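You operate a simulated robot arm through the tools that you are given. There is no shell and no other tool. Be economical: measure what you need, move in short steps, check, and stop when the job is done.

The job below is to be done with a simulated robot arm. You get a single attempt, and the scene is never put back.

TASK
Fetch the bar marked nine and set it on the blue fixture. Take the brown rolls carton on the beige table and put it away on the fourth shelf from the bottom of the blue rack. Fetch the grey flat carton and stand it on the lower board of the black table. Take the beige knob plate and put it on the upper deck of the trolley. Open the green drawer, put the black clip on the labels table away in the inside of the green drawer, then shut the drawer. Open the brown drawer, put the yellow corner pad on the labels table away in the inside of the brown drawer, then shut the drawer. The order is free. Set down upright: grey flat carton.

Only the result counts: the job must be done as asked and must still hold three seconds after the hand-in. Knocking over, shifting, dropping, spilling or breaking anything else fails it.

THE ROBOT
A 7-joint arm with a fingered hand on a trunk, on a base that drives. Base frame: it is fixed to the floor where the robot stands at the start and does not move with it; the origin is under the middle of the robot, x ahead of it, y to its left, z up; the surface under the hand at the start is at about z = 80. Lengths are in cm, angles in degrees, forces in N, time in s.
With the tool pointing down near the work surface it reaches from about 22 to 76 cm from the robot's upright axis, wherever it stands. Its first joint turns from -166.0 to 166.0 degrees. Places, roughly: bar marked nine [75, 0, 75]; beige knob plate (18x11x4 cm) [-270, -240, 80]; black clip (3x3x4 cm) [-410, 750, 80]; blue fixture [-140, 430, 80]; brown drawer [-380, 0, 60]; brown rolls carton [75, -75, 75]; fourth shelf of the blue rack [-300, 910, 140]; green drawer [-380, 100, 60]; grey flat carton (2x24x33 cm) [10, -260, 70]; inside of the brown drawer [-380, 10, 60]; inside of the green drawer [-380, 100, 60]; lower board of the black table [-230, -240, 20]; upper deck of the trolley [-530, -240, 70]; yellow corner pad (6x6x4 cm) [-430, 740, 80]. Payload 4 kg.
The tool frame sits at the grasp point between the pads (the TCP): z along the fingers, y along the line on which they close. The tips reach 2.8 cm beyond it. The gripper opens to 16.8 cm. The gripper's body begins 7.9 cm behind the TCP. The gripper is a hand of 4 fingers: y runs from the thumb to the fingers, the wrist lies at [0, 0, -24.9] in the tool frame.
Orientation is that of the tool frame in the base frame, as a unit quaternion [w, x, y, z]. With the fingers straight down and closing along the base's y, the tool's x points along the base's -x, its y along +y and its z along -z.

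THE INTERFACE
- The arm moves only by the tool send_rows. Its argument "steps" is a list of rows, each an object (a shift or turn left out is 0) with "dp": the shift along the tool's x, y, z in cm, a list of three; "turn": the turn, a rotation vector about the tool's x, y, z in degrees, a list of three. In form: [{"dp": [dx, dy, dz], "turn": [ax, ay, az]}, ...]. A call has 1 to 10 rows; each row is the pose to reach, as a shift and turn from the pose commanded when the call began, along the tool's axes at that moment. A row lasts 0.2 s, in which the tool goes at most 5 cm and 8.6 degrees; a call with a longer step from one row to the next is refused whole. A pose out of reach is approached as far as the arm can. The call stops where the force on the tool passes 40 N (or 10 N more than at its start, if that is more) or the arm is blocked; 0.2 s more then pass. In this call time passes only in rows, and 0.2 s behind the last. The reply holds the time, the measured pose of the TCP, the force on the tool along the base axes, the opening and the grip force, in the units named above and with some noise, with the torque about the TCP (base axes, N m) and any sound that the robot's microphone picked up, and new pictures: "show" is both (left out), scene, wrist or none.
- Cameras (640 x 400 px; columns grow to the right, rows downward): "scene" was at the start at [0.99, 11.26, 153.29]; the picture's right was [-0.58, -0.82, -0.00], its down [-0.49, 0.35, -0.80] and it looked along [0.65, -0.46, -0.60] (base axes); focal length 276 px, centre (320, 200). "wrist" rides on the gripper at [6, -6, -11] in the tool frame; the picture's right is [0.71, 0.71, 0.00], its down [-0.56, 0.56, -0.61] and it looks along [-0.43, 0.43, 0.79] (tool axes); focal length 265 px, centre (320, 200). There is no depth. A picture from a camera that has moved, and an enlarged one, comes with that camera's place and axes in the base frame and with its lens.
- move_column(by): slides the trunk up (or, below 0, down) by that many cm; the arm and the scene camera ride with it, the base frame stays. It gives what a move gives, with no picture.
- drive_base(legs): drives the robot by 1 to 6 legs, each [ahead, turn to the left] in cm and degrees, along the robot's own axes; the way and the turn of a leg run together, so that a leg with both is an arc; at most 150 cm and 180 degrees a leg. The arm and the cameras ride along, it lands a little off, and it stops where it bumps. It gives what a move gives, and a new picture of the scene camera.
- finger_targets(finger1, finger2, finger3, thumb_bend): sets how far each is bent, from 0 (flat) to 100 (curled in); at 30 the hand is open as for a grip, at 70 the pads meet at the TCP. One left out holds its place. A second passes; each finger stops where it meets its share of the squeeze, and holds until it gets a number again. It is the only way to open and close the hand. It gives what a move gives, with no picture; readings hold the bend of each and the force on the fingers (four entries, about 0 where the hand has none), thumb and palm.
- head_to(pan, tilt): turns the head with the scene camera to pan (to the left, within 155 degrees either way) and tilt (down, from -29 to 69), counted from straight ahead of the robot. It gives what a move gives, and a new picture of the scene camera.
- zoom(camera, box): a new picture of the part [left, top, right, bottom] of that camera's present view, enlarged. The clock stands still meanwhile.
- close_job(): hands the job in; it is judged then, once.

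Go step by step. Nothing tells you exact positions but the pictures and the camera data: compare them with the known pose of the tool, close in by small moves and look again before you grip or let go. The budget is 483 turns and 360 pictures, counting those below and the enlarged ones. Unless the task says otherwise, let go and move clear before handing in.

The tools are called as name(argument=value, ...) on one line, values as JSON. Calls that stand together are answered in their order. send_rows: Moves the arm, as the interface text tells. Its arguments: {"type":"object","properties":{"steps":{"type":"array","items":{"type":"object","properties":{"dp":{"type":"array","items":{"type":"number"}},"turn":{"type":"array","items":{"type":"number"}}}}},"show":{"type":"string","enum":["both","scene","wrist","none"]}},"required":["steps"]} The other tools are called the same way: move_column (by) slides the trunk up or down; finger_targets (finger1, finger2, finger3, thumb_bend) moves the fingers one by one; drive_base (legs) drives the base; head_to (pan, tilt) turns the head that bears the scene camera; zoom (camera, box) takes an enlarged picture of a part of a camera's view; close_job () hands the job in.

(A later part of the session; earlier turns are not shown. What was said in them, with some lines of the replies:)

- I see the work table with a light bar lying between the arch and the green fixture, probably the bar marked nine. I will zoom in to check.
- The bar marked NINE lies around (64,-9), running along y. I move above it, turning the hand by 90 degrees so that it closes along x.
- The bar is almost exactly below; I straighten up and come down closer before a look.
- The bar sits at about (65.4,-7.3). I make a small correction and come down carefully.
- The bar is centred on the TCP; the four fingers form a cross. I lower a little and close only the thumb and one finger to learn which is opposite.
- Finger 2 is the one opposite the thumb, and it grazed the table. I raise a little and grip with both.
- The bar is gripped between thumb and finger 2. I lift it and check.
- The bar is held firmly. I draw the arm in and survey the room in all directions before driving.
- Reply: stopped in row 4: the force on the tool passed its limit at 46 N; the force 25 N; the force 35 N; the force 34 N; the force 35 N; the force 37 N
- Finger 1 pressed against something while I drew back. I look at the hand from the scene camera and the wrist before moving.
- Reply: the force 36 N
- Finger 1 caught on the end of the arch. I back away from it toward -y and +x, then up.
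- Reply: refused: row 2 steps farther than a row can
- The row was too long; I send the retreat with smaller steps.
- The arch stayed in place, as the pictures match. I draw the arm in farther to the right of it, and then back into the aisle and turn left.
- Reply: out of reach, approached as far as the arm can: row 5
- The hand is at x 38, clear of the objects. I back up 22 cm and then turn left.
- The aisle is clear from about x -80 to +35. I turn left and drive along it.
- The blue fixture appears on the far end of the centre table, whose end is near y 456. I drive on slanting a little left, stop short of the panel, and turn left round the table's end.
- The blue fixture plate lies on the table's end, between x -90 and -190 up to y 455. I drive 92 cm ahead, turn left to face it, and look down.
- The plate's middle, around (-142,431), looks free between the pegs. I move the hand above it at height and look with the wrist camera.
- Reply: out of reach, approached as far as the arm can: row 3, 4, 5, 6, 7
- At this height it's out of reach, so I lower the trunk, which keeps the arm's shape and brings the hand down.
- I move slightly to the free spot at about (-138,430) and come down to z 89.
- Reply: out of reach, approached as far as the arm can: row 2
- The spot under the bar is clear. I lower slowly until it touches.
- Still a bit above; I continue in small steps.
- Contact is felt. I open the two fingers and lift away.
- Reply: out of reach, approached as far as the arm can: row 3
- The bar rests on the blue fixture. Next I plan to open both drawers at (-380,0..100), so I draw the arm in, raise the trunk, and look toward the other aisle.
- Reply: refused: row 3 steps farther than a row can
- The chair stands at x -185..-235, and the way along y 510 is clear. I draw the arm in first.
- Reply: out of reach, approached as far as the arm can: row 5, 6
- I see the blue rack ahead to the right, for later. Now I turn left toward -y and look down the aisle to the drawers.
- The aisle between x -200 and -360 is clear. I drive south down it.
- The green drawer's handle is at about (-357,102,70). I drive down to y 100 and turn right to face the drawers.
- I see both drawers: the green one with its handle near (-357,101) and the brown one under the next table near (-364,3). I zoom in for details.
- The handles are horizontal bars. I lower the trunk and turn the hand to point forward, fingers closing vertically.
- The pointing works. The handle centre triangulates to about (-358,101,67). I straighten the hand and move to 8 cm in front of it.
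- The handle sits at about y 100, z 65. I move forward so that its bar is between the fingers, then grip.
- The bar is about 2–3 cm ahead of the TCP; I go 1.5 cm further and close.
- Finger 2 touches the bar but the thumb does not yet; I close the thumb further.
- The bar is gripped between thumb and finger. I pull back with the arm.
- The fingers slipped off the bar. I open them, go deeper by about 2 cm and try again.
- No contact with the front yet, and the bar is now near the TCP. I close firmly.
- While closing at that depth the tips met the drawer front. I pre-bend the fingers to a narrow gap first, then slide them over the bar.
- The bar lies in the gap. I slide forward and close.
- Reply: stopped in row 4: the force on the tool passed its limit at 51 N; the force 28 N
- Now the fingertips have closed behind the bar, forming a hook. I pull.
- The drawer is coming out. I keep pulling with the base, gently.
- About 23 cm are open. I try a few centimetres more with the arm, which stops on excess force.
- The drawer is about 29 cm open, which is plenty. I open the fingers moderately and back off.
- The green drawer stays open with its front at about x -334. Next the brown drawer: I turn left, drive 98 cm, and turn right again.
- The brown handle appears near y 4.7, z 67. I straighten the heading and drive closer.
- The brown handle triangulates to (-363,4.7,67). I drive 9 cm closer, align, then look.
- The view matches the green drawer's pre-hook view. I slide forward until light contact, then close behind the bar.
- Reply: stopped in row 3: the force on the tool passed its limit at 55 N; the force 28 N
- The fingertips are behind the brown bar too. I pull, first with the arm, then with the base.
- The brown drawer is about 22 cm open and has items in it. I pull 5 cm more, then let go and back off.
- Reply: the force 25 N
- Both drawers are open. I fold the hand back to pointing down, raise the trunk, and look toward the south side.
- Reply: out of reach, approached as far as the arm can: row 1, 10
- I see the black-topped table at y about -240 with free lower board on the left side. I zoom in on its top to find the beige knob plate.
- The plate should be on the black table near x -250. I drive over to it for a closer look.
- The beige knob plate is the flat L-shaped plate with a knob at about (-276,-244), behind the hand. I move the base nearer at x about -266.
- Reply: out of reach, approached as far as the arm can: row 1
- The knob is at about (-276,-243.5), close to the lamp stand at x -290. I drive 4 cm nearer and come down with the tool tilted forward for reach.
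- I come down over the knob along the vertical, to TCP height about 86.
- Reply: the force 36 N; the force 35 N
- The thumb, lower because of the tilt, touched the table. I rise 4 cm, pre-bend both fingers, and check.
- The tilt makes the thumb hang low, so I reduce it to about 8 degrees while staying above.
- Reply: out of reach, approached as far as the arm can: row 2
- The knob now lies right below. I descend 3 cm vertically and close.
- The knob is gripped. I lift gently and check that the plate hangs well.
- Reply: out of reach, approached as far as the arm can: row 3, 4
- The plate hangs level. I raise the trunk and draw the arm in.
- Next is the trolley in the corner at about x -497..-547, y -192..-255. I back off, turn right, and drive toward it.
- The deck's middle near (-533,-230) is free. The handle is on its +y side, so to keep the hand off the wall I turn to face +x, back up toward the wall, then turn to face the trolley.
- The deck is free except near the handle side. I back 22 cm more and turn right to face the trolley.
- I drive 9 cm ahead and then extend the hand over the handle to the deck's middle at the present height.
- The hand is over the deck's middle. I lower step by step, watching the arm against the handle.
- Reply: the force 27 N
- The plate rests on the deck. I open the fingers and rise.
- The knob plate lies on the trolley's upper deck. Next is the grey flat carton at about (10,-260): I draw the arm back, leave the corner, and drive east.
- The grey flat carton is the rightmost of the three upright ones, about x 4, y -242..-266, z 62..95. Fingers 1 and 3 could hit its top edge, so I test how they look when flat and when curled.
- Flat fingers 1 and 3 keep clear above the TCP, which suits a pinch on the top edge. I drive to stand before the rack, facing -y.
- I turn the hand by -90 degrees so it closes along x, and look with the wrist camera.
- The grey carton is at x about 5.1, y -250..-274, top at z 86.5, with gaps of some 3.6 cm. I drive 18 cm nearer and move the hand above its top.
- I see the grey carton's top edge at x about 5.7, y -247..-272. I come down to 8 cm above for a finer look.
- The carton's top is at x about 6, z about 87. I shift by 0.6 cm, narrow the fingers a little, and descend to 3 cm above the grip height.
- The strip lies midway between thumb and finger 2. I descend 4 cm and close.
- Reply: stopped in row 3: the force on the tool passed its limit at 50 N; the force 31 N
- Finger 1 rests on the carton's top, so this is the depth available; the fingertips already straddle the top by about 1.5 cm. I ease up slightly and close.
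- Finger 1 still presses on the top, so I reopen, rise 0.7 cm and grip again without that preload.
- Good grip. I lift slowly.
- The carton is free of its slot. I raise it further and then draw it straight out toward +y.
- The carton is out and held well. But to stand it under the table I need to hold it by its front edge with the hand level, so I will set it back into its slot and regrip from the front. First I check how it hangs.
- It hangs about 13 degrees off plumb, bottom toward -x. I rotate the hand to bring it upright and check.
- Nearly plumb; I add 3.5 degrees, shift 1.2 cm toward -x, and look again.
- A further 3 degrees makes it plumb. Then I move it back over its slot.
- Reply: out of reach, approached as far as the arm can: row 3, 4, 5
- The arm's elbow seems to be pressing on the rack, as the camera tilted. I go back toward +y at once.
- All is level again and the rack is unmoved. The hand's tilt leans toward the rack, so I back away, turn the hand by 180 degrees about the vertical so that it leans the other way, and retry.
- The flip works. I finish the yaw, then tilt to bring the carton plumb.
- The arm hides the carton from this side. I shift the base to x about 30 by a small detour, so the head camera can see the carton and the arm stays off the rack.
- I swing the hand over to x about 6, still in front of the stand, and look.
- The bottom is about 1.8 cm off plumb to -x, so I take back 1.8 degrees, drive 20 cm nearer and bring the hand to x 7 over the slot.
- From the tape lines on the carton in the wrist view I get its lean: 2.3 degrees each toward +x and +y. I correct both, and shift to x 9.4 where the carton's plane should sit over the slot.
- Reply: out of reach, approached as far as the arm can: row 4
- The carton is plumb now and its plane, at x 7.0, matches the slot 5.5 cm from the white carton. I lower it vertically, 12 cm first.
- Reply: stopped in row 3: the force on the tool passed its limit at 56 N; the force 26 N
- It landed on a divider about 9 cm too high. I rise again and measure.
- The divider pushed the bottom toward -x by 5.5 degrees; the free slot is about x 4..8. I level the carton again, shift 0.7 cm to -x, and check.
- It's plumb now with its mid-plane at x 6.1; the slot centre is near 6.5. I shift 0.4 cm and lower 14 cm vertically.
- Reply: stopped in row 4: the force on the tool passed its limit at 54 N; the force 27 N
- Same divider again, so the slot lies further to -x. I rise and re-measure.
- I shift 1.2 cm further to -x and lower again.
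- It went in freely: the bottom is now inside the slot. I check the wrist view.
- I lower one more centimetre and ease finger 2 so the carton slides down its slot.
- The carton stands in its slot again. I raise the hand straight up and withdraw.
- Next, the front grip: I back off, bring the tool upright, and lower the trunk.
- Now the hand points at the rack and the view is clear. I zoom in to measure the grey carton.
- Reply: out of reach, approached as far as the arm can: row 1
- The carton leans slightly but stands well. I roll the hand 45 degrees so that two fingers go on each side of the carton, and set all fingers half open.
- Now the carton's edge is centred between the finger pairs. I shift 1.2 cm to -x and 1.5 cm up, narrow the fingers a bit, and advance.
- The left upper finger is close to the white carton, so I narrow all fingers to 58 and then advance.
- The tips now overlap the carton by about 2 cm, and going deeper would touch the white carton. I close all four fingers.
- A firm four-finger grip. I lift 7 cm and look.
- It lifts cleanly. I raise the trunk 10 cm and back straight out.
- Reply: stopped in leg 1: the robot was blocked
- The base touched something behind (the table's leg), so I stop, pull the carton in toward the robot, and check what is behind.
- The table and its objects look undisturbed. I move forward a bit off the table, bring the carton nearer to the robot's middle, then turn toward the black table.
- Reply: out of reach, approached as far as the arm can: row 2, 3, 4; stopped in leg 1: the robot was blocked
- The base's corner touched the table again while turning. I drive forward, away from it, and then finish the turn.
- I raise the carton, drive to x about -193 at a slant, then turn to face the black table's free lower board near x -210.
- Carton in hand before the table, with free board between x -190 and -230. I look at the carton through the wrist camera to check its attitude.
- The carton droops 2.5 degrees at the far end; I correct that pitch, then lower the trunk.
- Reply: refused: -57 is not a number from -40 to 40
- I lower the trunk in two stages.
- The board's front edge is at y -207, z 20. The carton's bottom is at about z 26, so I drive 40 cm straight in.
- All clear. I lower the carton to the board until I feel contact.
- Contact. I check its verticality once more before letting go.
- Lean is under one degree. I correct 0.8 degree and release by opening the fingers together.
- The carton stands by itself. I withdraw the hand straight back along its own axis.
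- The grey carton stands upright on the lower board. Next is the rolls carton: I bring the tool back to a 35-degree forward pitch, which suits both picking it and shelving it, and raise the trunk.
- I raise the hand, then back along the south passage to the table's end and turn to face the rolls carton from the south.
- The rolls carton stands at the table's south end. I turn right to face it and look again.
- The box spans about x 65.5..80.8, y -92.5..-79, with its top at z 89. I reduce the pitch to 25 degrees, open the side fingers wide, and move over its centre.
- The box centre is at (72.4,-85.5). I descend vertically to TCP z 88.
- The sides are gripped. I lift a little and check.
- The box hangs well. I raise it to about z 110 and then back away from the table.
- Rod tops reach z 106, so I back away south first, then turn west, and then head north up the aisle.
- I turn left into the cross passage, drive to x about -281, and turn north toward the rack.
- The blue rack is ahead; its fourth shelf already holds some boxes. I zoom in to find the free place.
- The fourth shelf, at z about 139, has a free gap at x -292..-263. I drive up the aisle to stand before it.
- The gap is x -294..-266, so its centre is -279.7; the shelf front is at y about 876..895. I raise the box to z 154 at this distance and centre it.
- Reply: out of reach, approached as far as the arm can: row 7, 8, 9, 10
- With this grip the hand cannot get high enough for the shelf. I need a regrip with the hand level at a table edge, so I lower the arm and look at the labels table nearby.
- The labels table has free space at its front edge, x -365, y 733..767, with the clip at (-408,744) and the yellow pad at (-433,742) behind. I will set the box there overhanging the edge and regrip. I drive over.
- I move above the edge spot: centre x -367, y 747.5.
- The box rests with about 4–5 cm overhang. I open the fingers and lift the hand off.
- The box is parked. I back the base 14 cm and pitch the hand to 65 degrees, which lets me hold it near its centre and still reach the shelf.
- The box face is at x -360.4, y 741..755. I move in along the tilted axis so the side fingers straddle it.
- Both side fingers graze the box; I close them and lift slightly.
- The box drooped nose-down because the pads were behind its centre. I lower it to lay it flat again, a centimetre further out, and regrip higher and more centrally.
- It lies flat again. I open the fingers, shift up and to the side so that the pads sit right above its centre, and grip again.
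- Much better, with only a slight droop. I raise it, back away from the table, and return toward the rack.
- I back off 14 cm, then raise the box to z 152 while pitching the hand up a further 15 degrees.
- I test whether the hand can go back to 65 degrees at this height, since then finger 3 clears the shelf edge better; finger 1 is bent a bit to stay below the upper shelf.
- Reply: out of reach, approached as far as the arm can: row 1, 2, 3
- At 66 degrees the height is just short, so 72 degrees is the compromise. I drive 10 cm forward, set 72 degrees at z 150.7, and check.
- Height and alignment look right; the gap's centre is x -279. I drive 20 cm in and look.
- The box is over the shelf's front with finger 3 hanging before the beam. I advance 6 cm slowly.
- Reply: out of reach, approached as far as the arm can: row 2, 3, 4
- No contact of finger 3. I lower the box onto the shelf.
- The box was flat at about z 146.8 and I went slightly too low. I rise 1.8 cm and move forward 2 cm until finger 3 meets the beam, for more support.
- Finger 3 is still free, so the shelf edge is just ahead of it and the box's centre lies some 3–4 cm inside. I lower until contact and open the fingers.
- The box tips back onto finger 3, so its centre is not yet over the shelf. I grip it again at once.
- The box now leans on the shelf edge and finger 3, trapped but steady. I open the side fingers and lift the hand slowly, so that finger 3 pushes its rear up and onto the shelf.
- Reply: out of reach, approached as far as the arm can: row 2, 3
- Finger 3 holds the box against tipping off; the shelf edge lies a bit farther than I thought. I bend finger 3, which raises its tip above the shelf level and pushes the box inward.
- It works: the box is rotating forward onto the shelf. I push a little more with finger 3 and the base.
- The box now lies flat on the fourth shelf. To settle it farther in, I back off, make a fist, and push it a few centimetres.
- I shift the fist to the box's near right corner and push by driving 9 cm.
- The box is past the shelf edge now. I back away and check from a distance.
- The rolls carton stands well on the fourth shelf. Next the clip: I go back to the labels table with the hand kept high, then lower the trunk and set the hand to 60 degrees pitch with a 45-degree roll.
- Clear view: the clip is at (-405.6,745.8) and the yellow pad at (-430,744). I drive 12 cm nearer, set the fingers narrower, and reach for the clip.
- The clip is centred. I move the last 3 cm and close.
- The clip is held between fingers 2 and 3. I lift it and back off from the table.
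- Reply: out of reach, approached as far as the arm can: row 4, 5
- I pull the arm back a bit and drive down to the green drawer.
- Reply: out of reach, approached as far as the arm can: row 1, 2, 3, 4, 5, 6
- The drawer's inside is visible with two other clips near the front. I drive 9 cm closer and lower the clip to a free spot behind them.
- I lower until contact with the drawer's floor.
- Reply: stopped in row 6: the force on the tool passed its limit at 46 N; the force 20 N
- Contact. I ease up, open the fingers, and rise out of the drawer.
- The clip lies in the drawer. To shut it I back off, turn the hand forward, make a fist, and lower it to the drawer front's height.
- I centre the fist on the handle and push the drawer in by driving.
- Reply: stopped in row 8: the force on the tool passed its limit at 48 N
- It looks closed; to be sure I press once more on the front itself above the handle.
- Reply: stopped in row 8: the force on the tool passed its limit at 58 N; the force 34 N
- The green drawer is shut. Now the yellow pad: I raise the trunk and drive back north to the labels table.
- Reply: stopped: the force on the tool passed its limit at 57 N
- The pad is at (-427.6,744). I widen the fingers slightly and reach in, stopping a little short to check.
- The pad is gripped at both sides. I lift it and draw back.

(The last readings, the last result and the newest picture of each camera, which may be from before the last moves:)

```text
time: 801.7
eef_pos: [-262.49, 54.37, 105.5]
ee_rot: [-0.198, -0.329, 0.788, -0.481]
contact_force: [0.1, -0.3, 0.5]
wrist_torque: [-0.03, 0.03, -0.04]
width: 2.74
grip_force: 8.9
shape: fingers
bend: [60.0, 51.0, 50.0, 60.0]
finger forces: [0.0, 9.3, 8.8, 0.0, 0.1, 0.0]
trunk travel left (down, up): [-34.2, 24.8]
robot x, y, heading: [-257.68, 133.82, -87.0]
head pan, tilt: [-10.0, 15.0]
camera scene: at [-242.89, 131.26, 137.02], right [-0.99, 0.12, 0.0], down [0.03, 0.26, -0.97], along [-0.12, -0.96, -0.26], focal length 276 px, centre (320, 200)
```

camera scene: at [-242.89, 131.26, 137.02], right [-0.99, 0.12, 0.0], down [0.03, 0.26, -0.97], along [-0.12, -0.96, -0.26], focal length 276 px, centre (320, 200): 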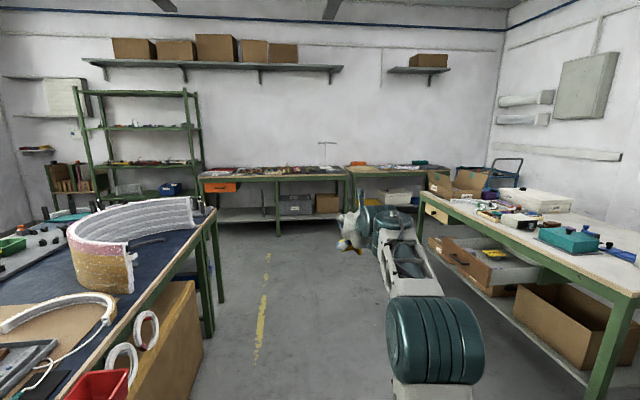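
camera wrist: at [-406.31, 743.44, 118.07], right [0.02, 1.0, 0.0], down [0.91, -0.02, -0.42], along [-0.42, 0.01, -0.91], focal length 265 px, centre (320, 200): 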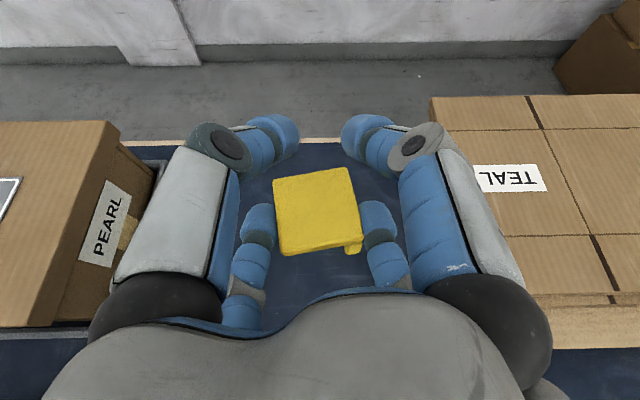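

drive_base(legs=[[0, -5], [136, 0], [0, -88]])

send_rows(steps=[{"dp": [0, 0, -2], "turn": [-5.3, -5.3, 0]}, {"dp": [0, 0, -4], "turn": [-10.6, -10.6, 0]}, {"dp": [0, 0, -6], "turn": [-15.9, -15.9, 0]}, {"dp": [0, 0, -8], "turn": [-21.2, -21.2, 0]}, {"dp": [0, 0, -10], "turn": [-26.5, -26.5, 0]}, {"dp": [0, 0, -12], "turn": [-31.8, -31.8, 0]}], show="wrist")

```text
time: 812.7
eef_pos: [-341.45, 7.39, 105.57]
ee_rot: [-0.485, 0.342, 0.782, -0.188]
contact_force: [0.6, -0.6, 0.0]
wrist_torque: [0.04, -0.01, -0.01]
width: 2.73
grip_force: 9.1
shape: fingers
bend: [60.0, 51.0, 50.0, 60.0]
finger forces: [0.1, 8.7, 8.4, 0.1, 0.1, 0.0]
trunk travel left (down, up): [-34.2, 24.8]
robot x, y, heading: [-262.54, -1.4, -179.7]
head pan, tilt: [-10.0, 15.0]
camera scene: at [-265.55, -15.83, 137.03], right [0.17, 0.99, 0.0], down [0.26, -0.04, -0.97], along [-0.95, 0.16, -0.26], focal length 276 px, centre (320, 200)
```

scene: 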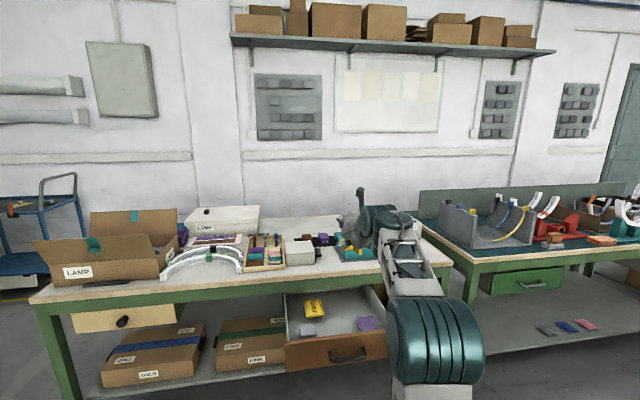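

```text
time: 814.1
eef_pos: [-325.81, 9.93, 104.97]
ee_rot: [-0.144, 0.399, 0.904, -0.056]
contact_force: [0.8, 1.1, 0.3]
wrist_torque: [-0.14, 0.07, 0.0]
width: 2.72
grip_force: 8.3
shape: fingers
bend: [60.0, 52.0, 50.0, 60.0]
finger forces: [0.0, 8.6, 8.2, 0.1, 0.0, 0.0]
out of reach, approached as far as the arm can: row 4, 5, 6
trunk travel left (down, up): [-34.2, 24.8]
robot x, y, heading: [-262.33, -1.02, -179.8]
head pan, tilt: [-10.0, 15.0]
camera wrist: at [-330.64, 10.08, 117.96], right [0.05, 1.0, 0.0], down [0.94, -0.04, 0.34], along [0.34, -0.02, -0.94], focal length 265 px, centre (320, 200)
```

wrist: 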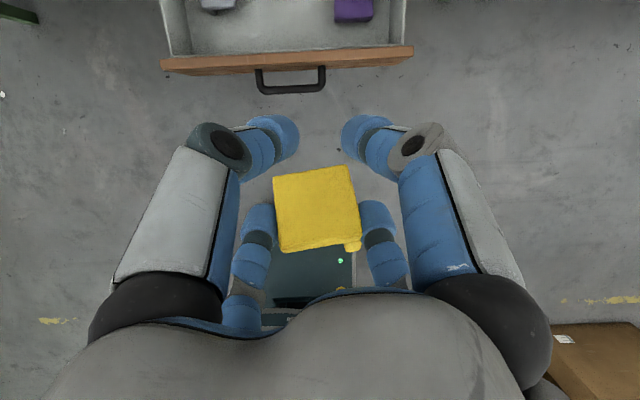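

The drawer holds three other items; the free spot is near (-352,5). I drive 15 cm nearer and lower the pad toward it, bringing it back to nearly level.

drive_base(legs=[[15, 0]])

send_rows(steps=[{"dp": [0, -1, 3.8], "turn": [2.8, 2.8, 0]}, {"dp": [-0.1, -2, 7.6], "turn": [5.7, 5.7, 0]}, {"dp": [-0.2, -3, 11.4], "turn": [8.5, 8.5, 0]}, {"dp": [-0.2, -3.9, 15.2], "turn": [11.3, 11.3, 0]}, {"dp": [-0.3, -4.8, 19], "turn": [14.1, 14.1, 0]}, {"dp": [-0.3, -5.8, 22.8], "turn": [17, 17, 0]}, {"dp": [-0.4, -6.7, 26.6], "turn": [19.8, 19.8, 0]}], show="wrist")

```text
time: 815.4
eef_pos: [-340.91, 9.1, 104.85]
ee_rot: [-0.144, 0.395, 0.905, -0.056]
contact_force: [0.4, 0.9, 0.9]
wrist_torque: [0.0, -0.01, -0.04]
width: 2.72
grip_force: 8.5
shape: fingers
bend: [60.0, 52.0, 50.0, 60.0]
finger forces: [0.1, 8.5, 8.4, 0.0, 0.0, 0.0]
trunk travel left (down, up): [-34.2, 24.8]
robot x, y, heading: [-277.36, -1.14, -179.6]
head pan, tilt: [-10.0, 15.0]
camera scene: at [-280.36, -15.93, 137.02], right [0.17, 0.99, 0.0], down [0.26, -0.04, -0.97], along [-0.95, 0.16, -0.26], focal length 276 px, centre (320, 200)
```

scene: 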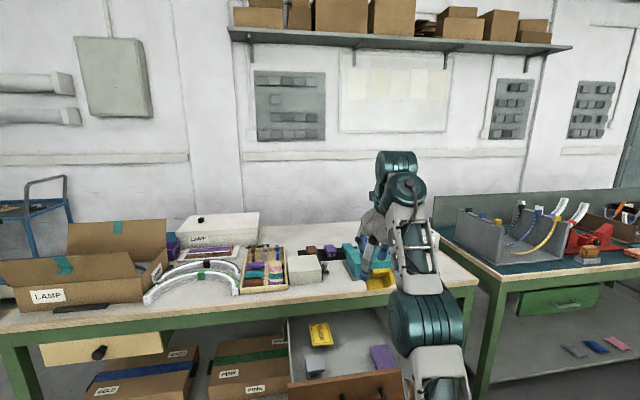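

```text
time: 817.0
eef_pos: [-353.55, 4.56, 81.06]
ee_rot: [-0.362, 0.37, 0.844, -0.141]
contact_force: [0.1, -0.8, 0.3]
wrist_torque: [-0.01, -0.02, -0.02]
width: 2.72
grip_force: 7.5
shape: fingers
bend: [60.0, 52.0, 50.0, 60.0]
finger forces: [0.1, 7.8, 7.8, 0.0, 0.0, 0.0]
trunk travel left (down, up): [-34.2, 24.8]
robot x, y, heading: [-277.21, -1.21, -179.4]
head pan, tilt: [-10.0, 15.0]
camera wrist: at [-351.58, 4.43, 94.67], right [0.04, 1.0, 0.0], down [0.99, -0.04, -0.14], along [-0.14, 0.01, -0.99], focal length 265 px, centre (320, 200)
```

wrist: 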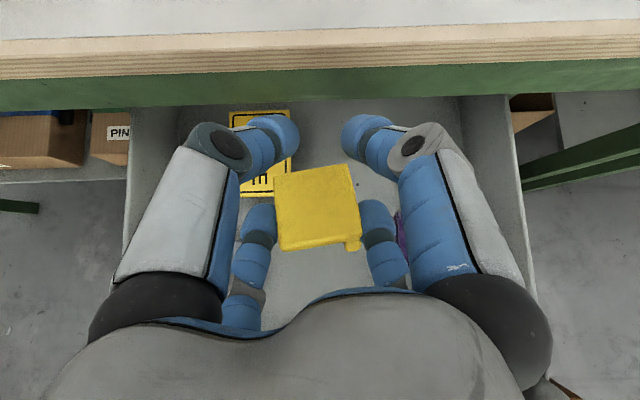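

The spot below is clear. I lower to the drawer's floor until contact.

send_rows(steps=[{"dp": [-1.8, 1.8, 2.5]}, {"dp": [-3.5, 3.5, 4.9]}, {"dp": [-4.5, 4.5, 6.3]}, {"dp": [-5, 5, 7]}, {"dp": [-5.3, 5.3, 7.4]}, {"dp": [-5.6, 5.6, 7.8]}, {"dp": [-5.9, 5.9, 8.2]}], show="none")

```text
time: 818.6
eef_pos: [-353.49, 4.59, 69.34]
ee_rot: [-0.365, 0.368, 0.843, -0.142]
contact_force: [0.8, -1.6, 15.6]
wrist_torque: [-0.48, 0.17, 0.12]
width: 2.69
grip_force: 17.3
shape: fingers
bend: [60.0, 50.0, 52.0, 60.0]
finger forces: [0.0, 17.5, 16.8, 0.0, 0.0, 0.0]
trunk travel left (down, up): [-34.2, 24.8]
robot x, y, heading: [-277.18, -0.97, -179.3]
head pan, tilt: [-10.0, 15.0]
```

Contact is felt. I open the fingers and rise out of the drawer, then look.

finger_targets(finger1=55, finger2=42, finger3=42, thumb_bend=55)

send_rows(steps=[{"dp": [1.8, -1.8, -2.5]}, {"dp": [3.6, -3.6, -5.1]}, {"dp": [5.5, -5.5, -7.6]}, {"dp": [7.4, -7.4, -10.2]}, {"dp": [9.2, -9.2, -12.7]}], show="wrist")

```text
time: 819.6
eef_pos: [-353.49, 4.75, 69.15]
ee_rot: [-0.362, 0.369, 0.844, -0.14]
contact_force: [0.6, 0.7, -0.2]
wrist_torque: [0.01, -0.06, 0.02]
width: 4.13
grip_force: 0.0
shape: fingers
bend: [55.0, 42.0, 42.0, 55.0]
finger forces: [0.0, 0.0, 0.0, 0.0, 0.0, 0.0]
trunk travel left (down, up): [-34.2, 24.8]
robot x, y, heading: [-277.02, -1.33, -179.6]
head pan, tilt: [-10.0, 15.0]
```

```text
time: 820.8
eef_pos: [-353.54, 4.66, 87.54]
ee_rot: [-0.361, 0.369, 0.844, -0.142]
contact_force: [0.6, -0.2, 0.5]
wrist_torque: [0.05, 0.0, 0.0]
width: 4.16
grip_force: 0.0
shape: fingers
bend: [55.0, 42.0, 42.0, 55.0]
finger forces: [0.0, 0.0, 0.0, 0.0, 0.1, 0.0]
trunk travel left (down, up): [-34.2, 24.8]
robot x, y, heading: [-277.11, -0.73, -179.6]
head pan, tilt: [-10.0, 15.0]
camera wrist: at [-351.74, 4.48, 101.24], right [0.04, 1.0, 0.0], down [0.99, -0.04, -0.13], along [-0.13, 0.01, -0.99], focal length 265 px, centre (320, 200)
```

wrist: 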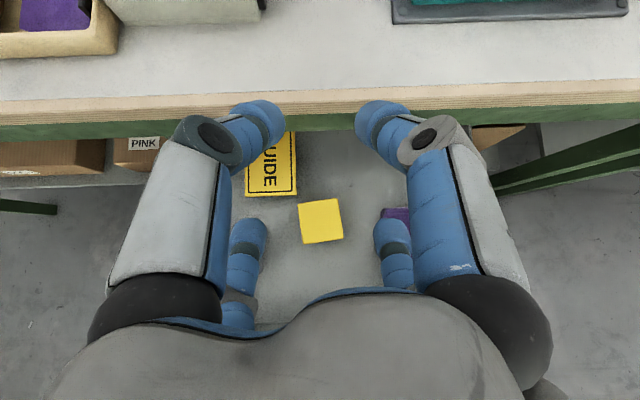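

The pad lies in the brown drawer. I back off, point the hand forward with a fist, and lower it to the handle's height.

drive_base(legs=[[-50, 0]])

finger_targets(finger1=66, finger2=66, finger3=66, thumb_bend=66)

send_rows(steps=[{"turn": [5, 5, 0]}, {"turn": [10, 10, 0]}, {"turn": [15, 15, 0]}, {"turn": [19.8, 19.8, 0]}], show="none")

move_column(by=-20)

zoom(camera="wrist", box=[0, 0, 640, 400])

```text
time: 823.8
eef_pos: [-303.14, 5.33, 87.51]
ee_rot: [-0.363, 0.372, 0.843, -0.14]
contact_force: [0.0, 0.2, 0.6]
wrist_torque: [0.02, -0.01, 0.01]
width: 4.16
grip_force: 0.1
shape: fingers
bend: [55.0, 42.0, 42.0, 55.0]
finger forces: [0.0, 0.0, 0.0, 0.1, 0.1, 0.0]
trunk travel left (down, up): [-34.2, 24.8]
robot x, y, heading: [-226.76, -0.94, 179.7]
head pan, tilt: [-10.0, 15.0]
camera scene: at [-230.06, -15.8, 137.02], right [0.18, 0.98, 0.0], down [0.25, -0.05, -0.97], along [-0.95, 0.17, -0.26], focal length 276 px, centre (320, 200)
```

scene: 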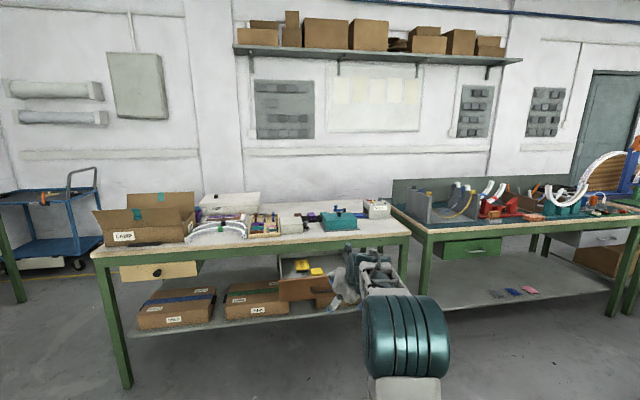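

```text
time: 824.8
eef_pos: [-303.1, 5.37, 87.45]
ee_rot: [-0.362, 0.373, 0.843, -0.139]
contact_force: [0.4, 0.6, -0.4]
wrist_torque: [-0.01, -0.02, -0.03]
width: 1.01
grip_force: 0.0
shape: fingers
bend: [66.0, 66.0, 66.0, 66.0]
finger forces: [0.0, 0.0, 0.1, 0.0, 0.1, 0.0]
trunk travel left (down, up): [-34.2, 24.8]
robot x, y, heading: [-226.75, -1.06, 179.7]
head pan, tilt: [-10.0, 15.0]
```

```text
time: 825.8
eef_pos: [-303.02, 5.38, 87.62]
ee_rot: [-0.561, 0.323, 0.731, -0.217]
contact_force: [-0.5, -0.3, 0.1]
wrist_torque: [0.0, 0.0, -0.04]
width: 1.02
grip_force: 0.1
shape: fingers
bend: [66.0, 66.0, 66.0, 66.0]
finger forces: [0.0, 0.0, 0.1, 0.0, 0.0, 0.1]
trunk travel left (down, up): [-34.2, 24.8]
robot x, y, heading: [-226.46, -1.01, 179.8]
head pan, tilt: [-10.0, 15.0]
```

```text
time: 828.0
eef_pos: [-303.12, 5.35, 67.58]
ee_rot: [-0.56, 0.324, 0.732, -0.216]
contact_force: [0.5, -0.4, 0.7]
wrist_torque: [0.0, -0.03, 0.03]
width: 0.98
grip_force: 0.0
shape: fingers
bend: [66.0, 66.0, 66.0, 66.0]
finger forces: [0.0, 0.0, 0.0, 0.1, 0.1, 0.0]
trunk travel left (down, up): [-14.2, 44.8]
robot x, y, heading: [-226.81, -1.26, 179.6]
head pan, tilt: [-10.0, 15.0]
```

```text
1.00 times, centred on (320, 200) of wrist (not enlarged: the box is as wide or as high as the picture)
camera zoom: at [-295.01, 4.92, 78.79], right [0.05, 1.0, 0.0], down [0.81, -0.04, -0.59], along [-0.58, 0.03, -0.81], focal length 265 px, centre (320, 200)
```

zoom: 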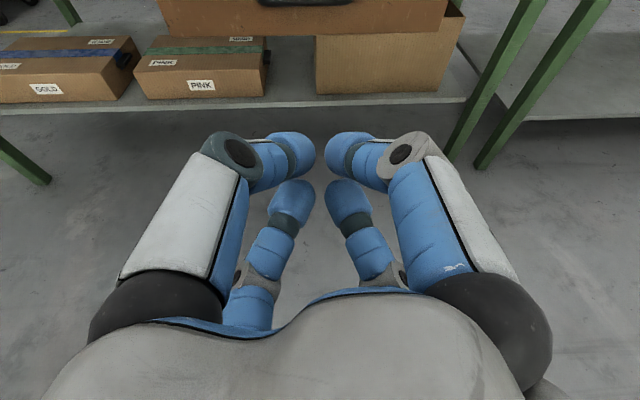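

I push the drawer in by driving, then finish with the arm.

drive_base(legs=[[51, 0]])

send_rows(steps=[{"dp": [0, 0, 1]}, {"dp": [0, 0, 2]}, {"dp": [0, 0, 3]}, {"dp": [0, 0, 4]}, {"dp": [0, 0, 5]}, {"dp": [0, 0, 6]}, {"dp": [0, 0, 7]}, {"dp": [0, 0, 8]}, {"dp": [0, 0, 9]}], show="wrist")

```text
time: 831.0
eef_pos: [-354.26, 4.82, 67.68]
ee_rot: [-0.559, 0.321, 0.733, -0.217]
contact_force: [1.5, 3.3, 1.3]
wrist_torque: [0.01, 0.01, -0.09]
width: 1.09
grip_force: 3.0
shape: fingers
bend: [65.0, 66.0, 66.0, 66.0]
finger forces: [0.6, 0.2, 1.8, 0.0, 2.5, 0.0]
trunk travel left (down, up): [-14.2, 44.8]
robot x, y, heading: [-278.52, -1.0, -179.9]
head pan, tilt: [-10.0, 15.0]
camera scene: at [-281.16, -15.83, 117.03], right [0.17, 0.99, 0.0], down [0.25, -0.04, -0.97], along [-0.95, 0.16, -0.26], focal length 276 px, centre (320, 200)
```

scene: 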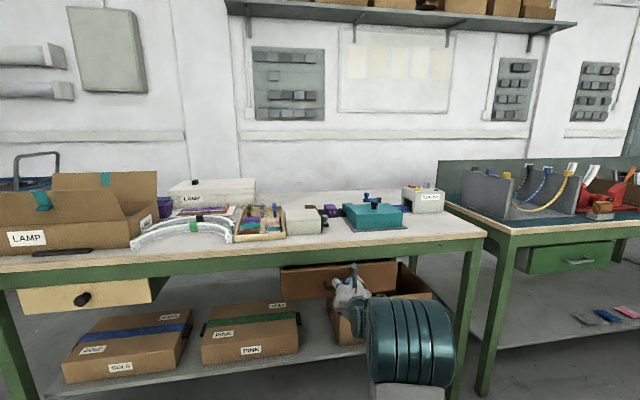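

```text
time: 832.0
eef_pos: [-358.3, 4.98, 67.53]
ee_rot: [-0.568, 0.318, 0.727, -0.22]
contact_force: [26.6, -0.6, 15.5]
wrist_torque: [0.03, 0.31, 0.03]
width: 1.2
grip_force: 16.7
shape: fingers
bend: [65.0, 66.0, 65.0, 65.0]
finger forces: [13.4, 3.8, 6.2, 0.0, 9.2, 0.0]
trunk travel left (down, up): [-14.2, 44.8]
robot x, y, heading: [-277.84, -1.32, -179.8]
head pan, tilt: [-10.0, 15.0]
stopped in row 5: the force on the tool passed its limit at 48 N (the readings are from after the stop); the commanded pose is now the measured one
camera wrist: at [-349.94, 4.59, 78.44], right [0.04, 1.0, 0.0], down [0.8, -0.03, -0.6], along [-0.6, 0.03, -0.8], focal length 265 px, centre (320, 200)
```

wrist: 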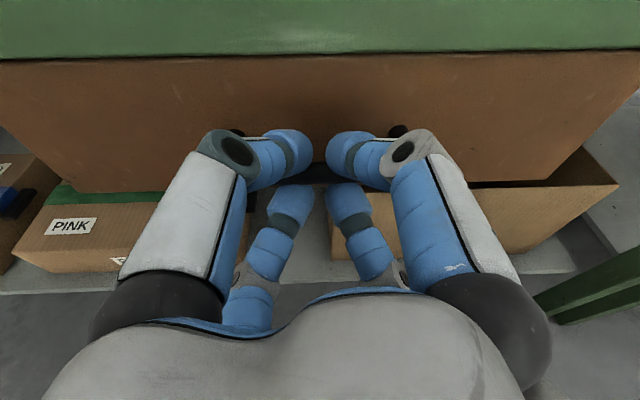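

The push met the stop. I back away and check both drawers.

drive_base(legs=[[-40, 0]])

zoom(camera="scene", box=[230, 200, 410, 320])

zoom(camera="scene", box=[400, 200, 560, 310])

```text
time: 834.5
eef_pos: [-318.02, 5.42, 66.88]
ee_rot: [-0.564, 0.32, 0.729, -0.219]
contact_force: [1.4, 0.0, -0.4]
wrist_torque: [0.0, 0.0, 0.05]
width: 1.01
grip_force: 0.1
shape: fingers
bend: [66.0, 66.0, 66.0, 66.0]
finger forces: [0.0, 0.0, 0.0, 0.0, 0.1, 0.0]
trunk travel left (down, up): [-14.2, 44.8]
robot x, y, heading: [-237.43, -1.29, -179.9]
head pan, tilt: [-10.0, 15.0]
camera scene: at [-240.79, -15.74, 117.02], right [0.17, 0.98, 0.0], down [0.26, -0.04, -0.97], along [-0.95, 0.17, -0.26], focal length 276 px, centre (320, 200)
```

scene: 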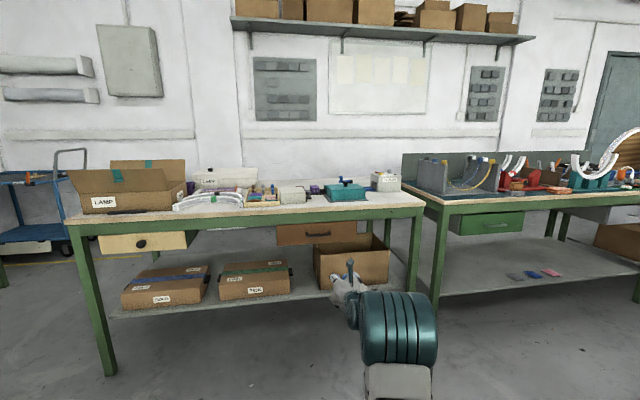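

```text
3.33 times, centred on (320, 260) of scene
camera zoom: at [-240.79, -15.74, 117.02], right [0.17, 0.98, 0.0], down [0.26, -0.04, -0.97], along [-0.95, 0.17, -0.26], focal length 920 px, centre (320, 0)
```

zoom: 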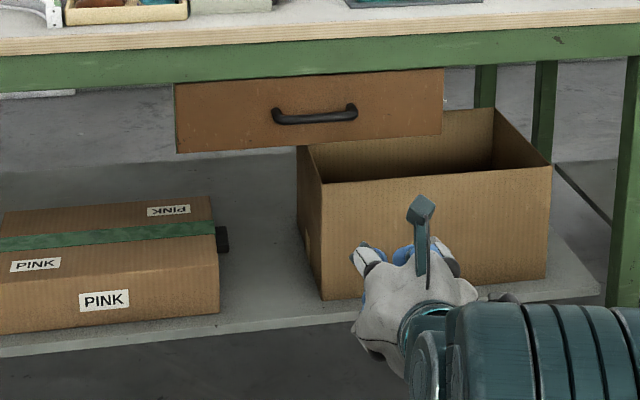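

```text
3.64 times, centred on (480, 255) of scene
camera zoom: at [-240.79, -15.74, 117.02], right [0.17, 0.98, 0.0], down [0.26, -0.04, -0.97], along [-0.95, 0.17, -0.26], focal length 1003 px, centre (-262, 0)
```

zoom: 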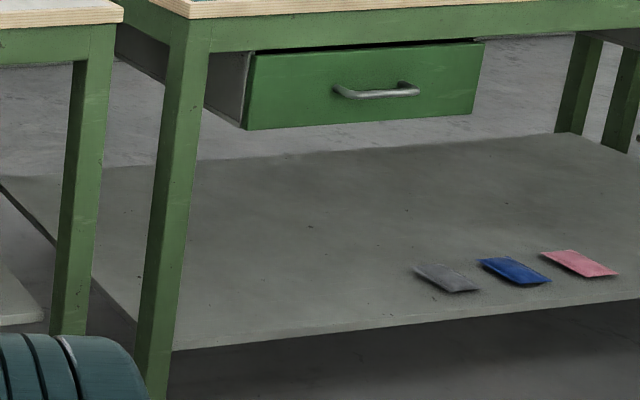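

Both drawers are shut, and all six items are in their places with the hand empty and clear. I hand the job in.

close_job()

```text
The job is handed in.
```

I've handed the job in with all six items in place, each checked by camera. The result has not been reported back to me.

- **Bar marked nine:** on the blue fixture.
- **Brown rolls carton:** on the fourth shelf from the bottom of the blue rack. It tipped off the shelf edge once while I was placing it. I pushed it back in, so it now sits slightly turned.
- **Grey flat carton:** standing upright on the lower board of the black table.
- **Beige knob plate:** on the upper deck of the trolley.
- **Black clip:** inside the green drawer, which is shut.
- **Yellow corner pad:** inside the brown drawer, which is shut.

**Contacts:** I touched things I was not asked to touch a few times:
- A finger pressed on the grey arch on the beige table.
- The arm pressed on the green rack.
- The base touched the beige table's end twice.
- The fist pressed up under the front of the green-drawer table while I raised the trunk.

The later views showed nothing moved on the beige table or the rack. I did not check separately for movement of the green-drawer table.
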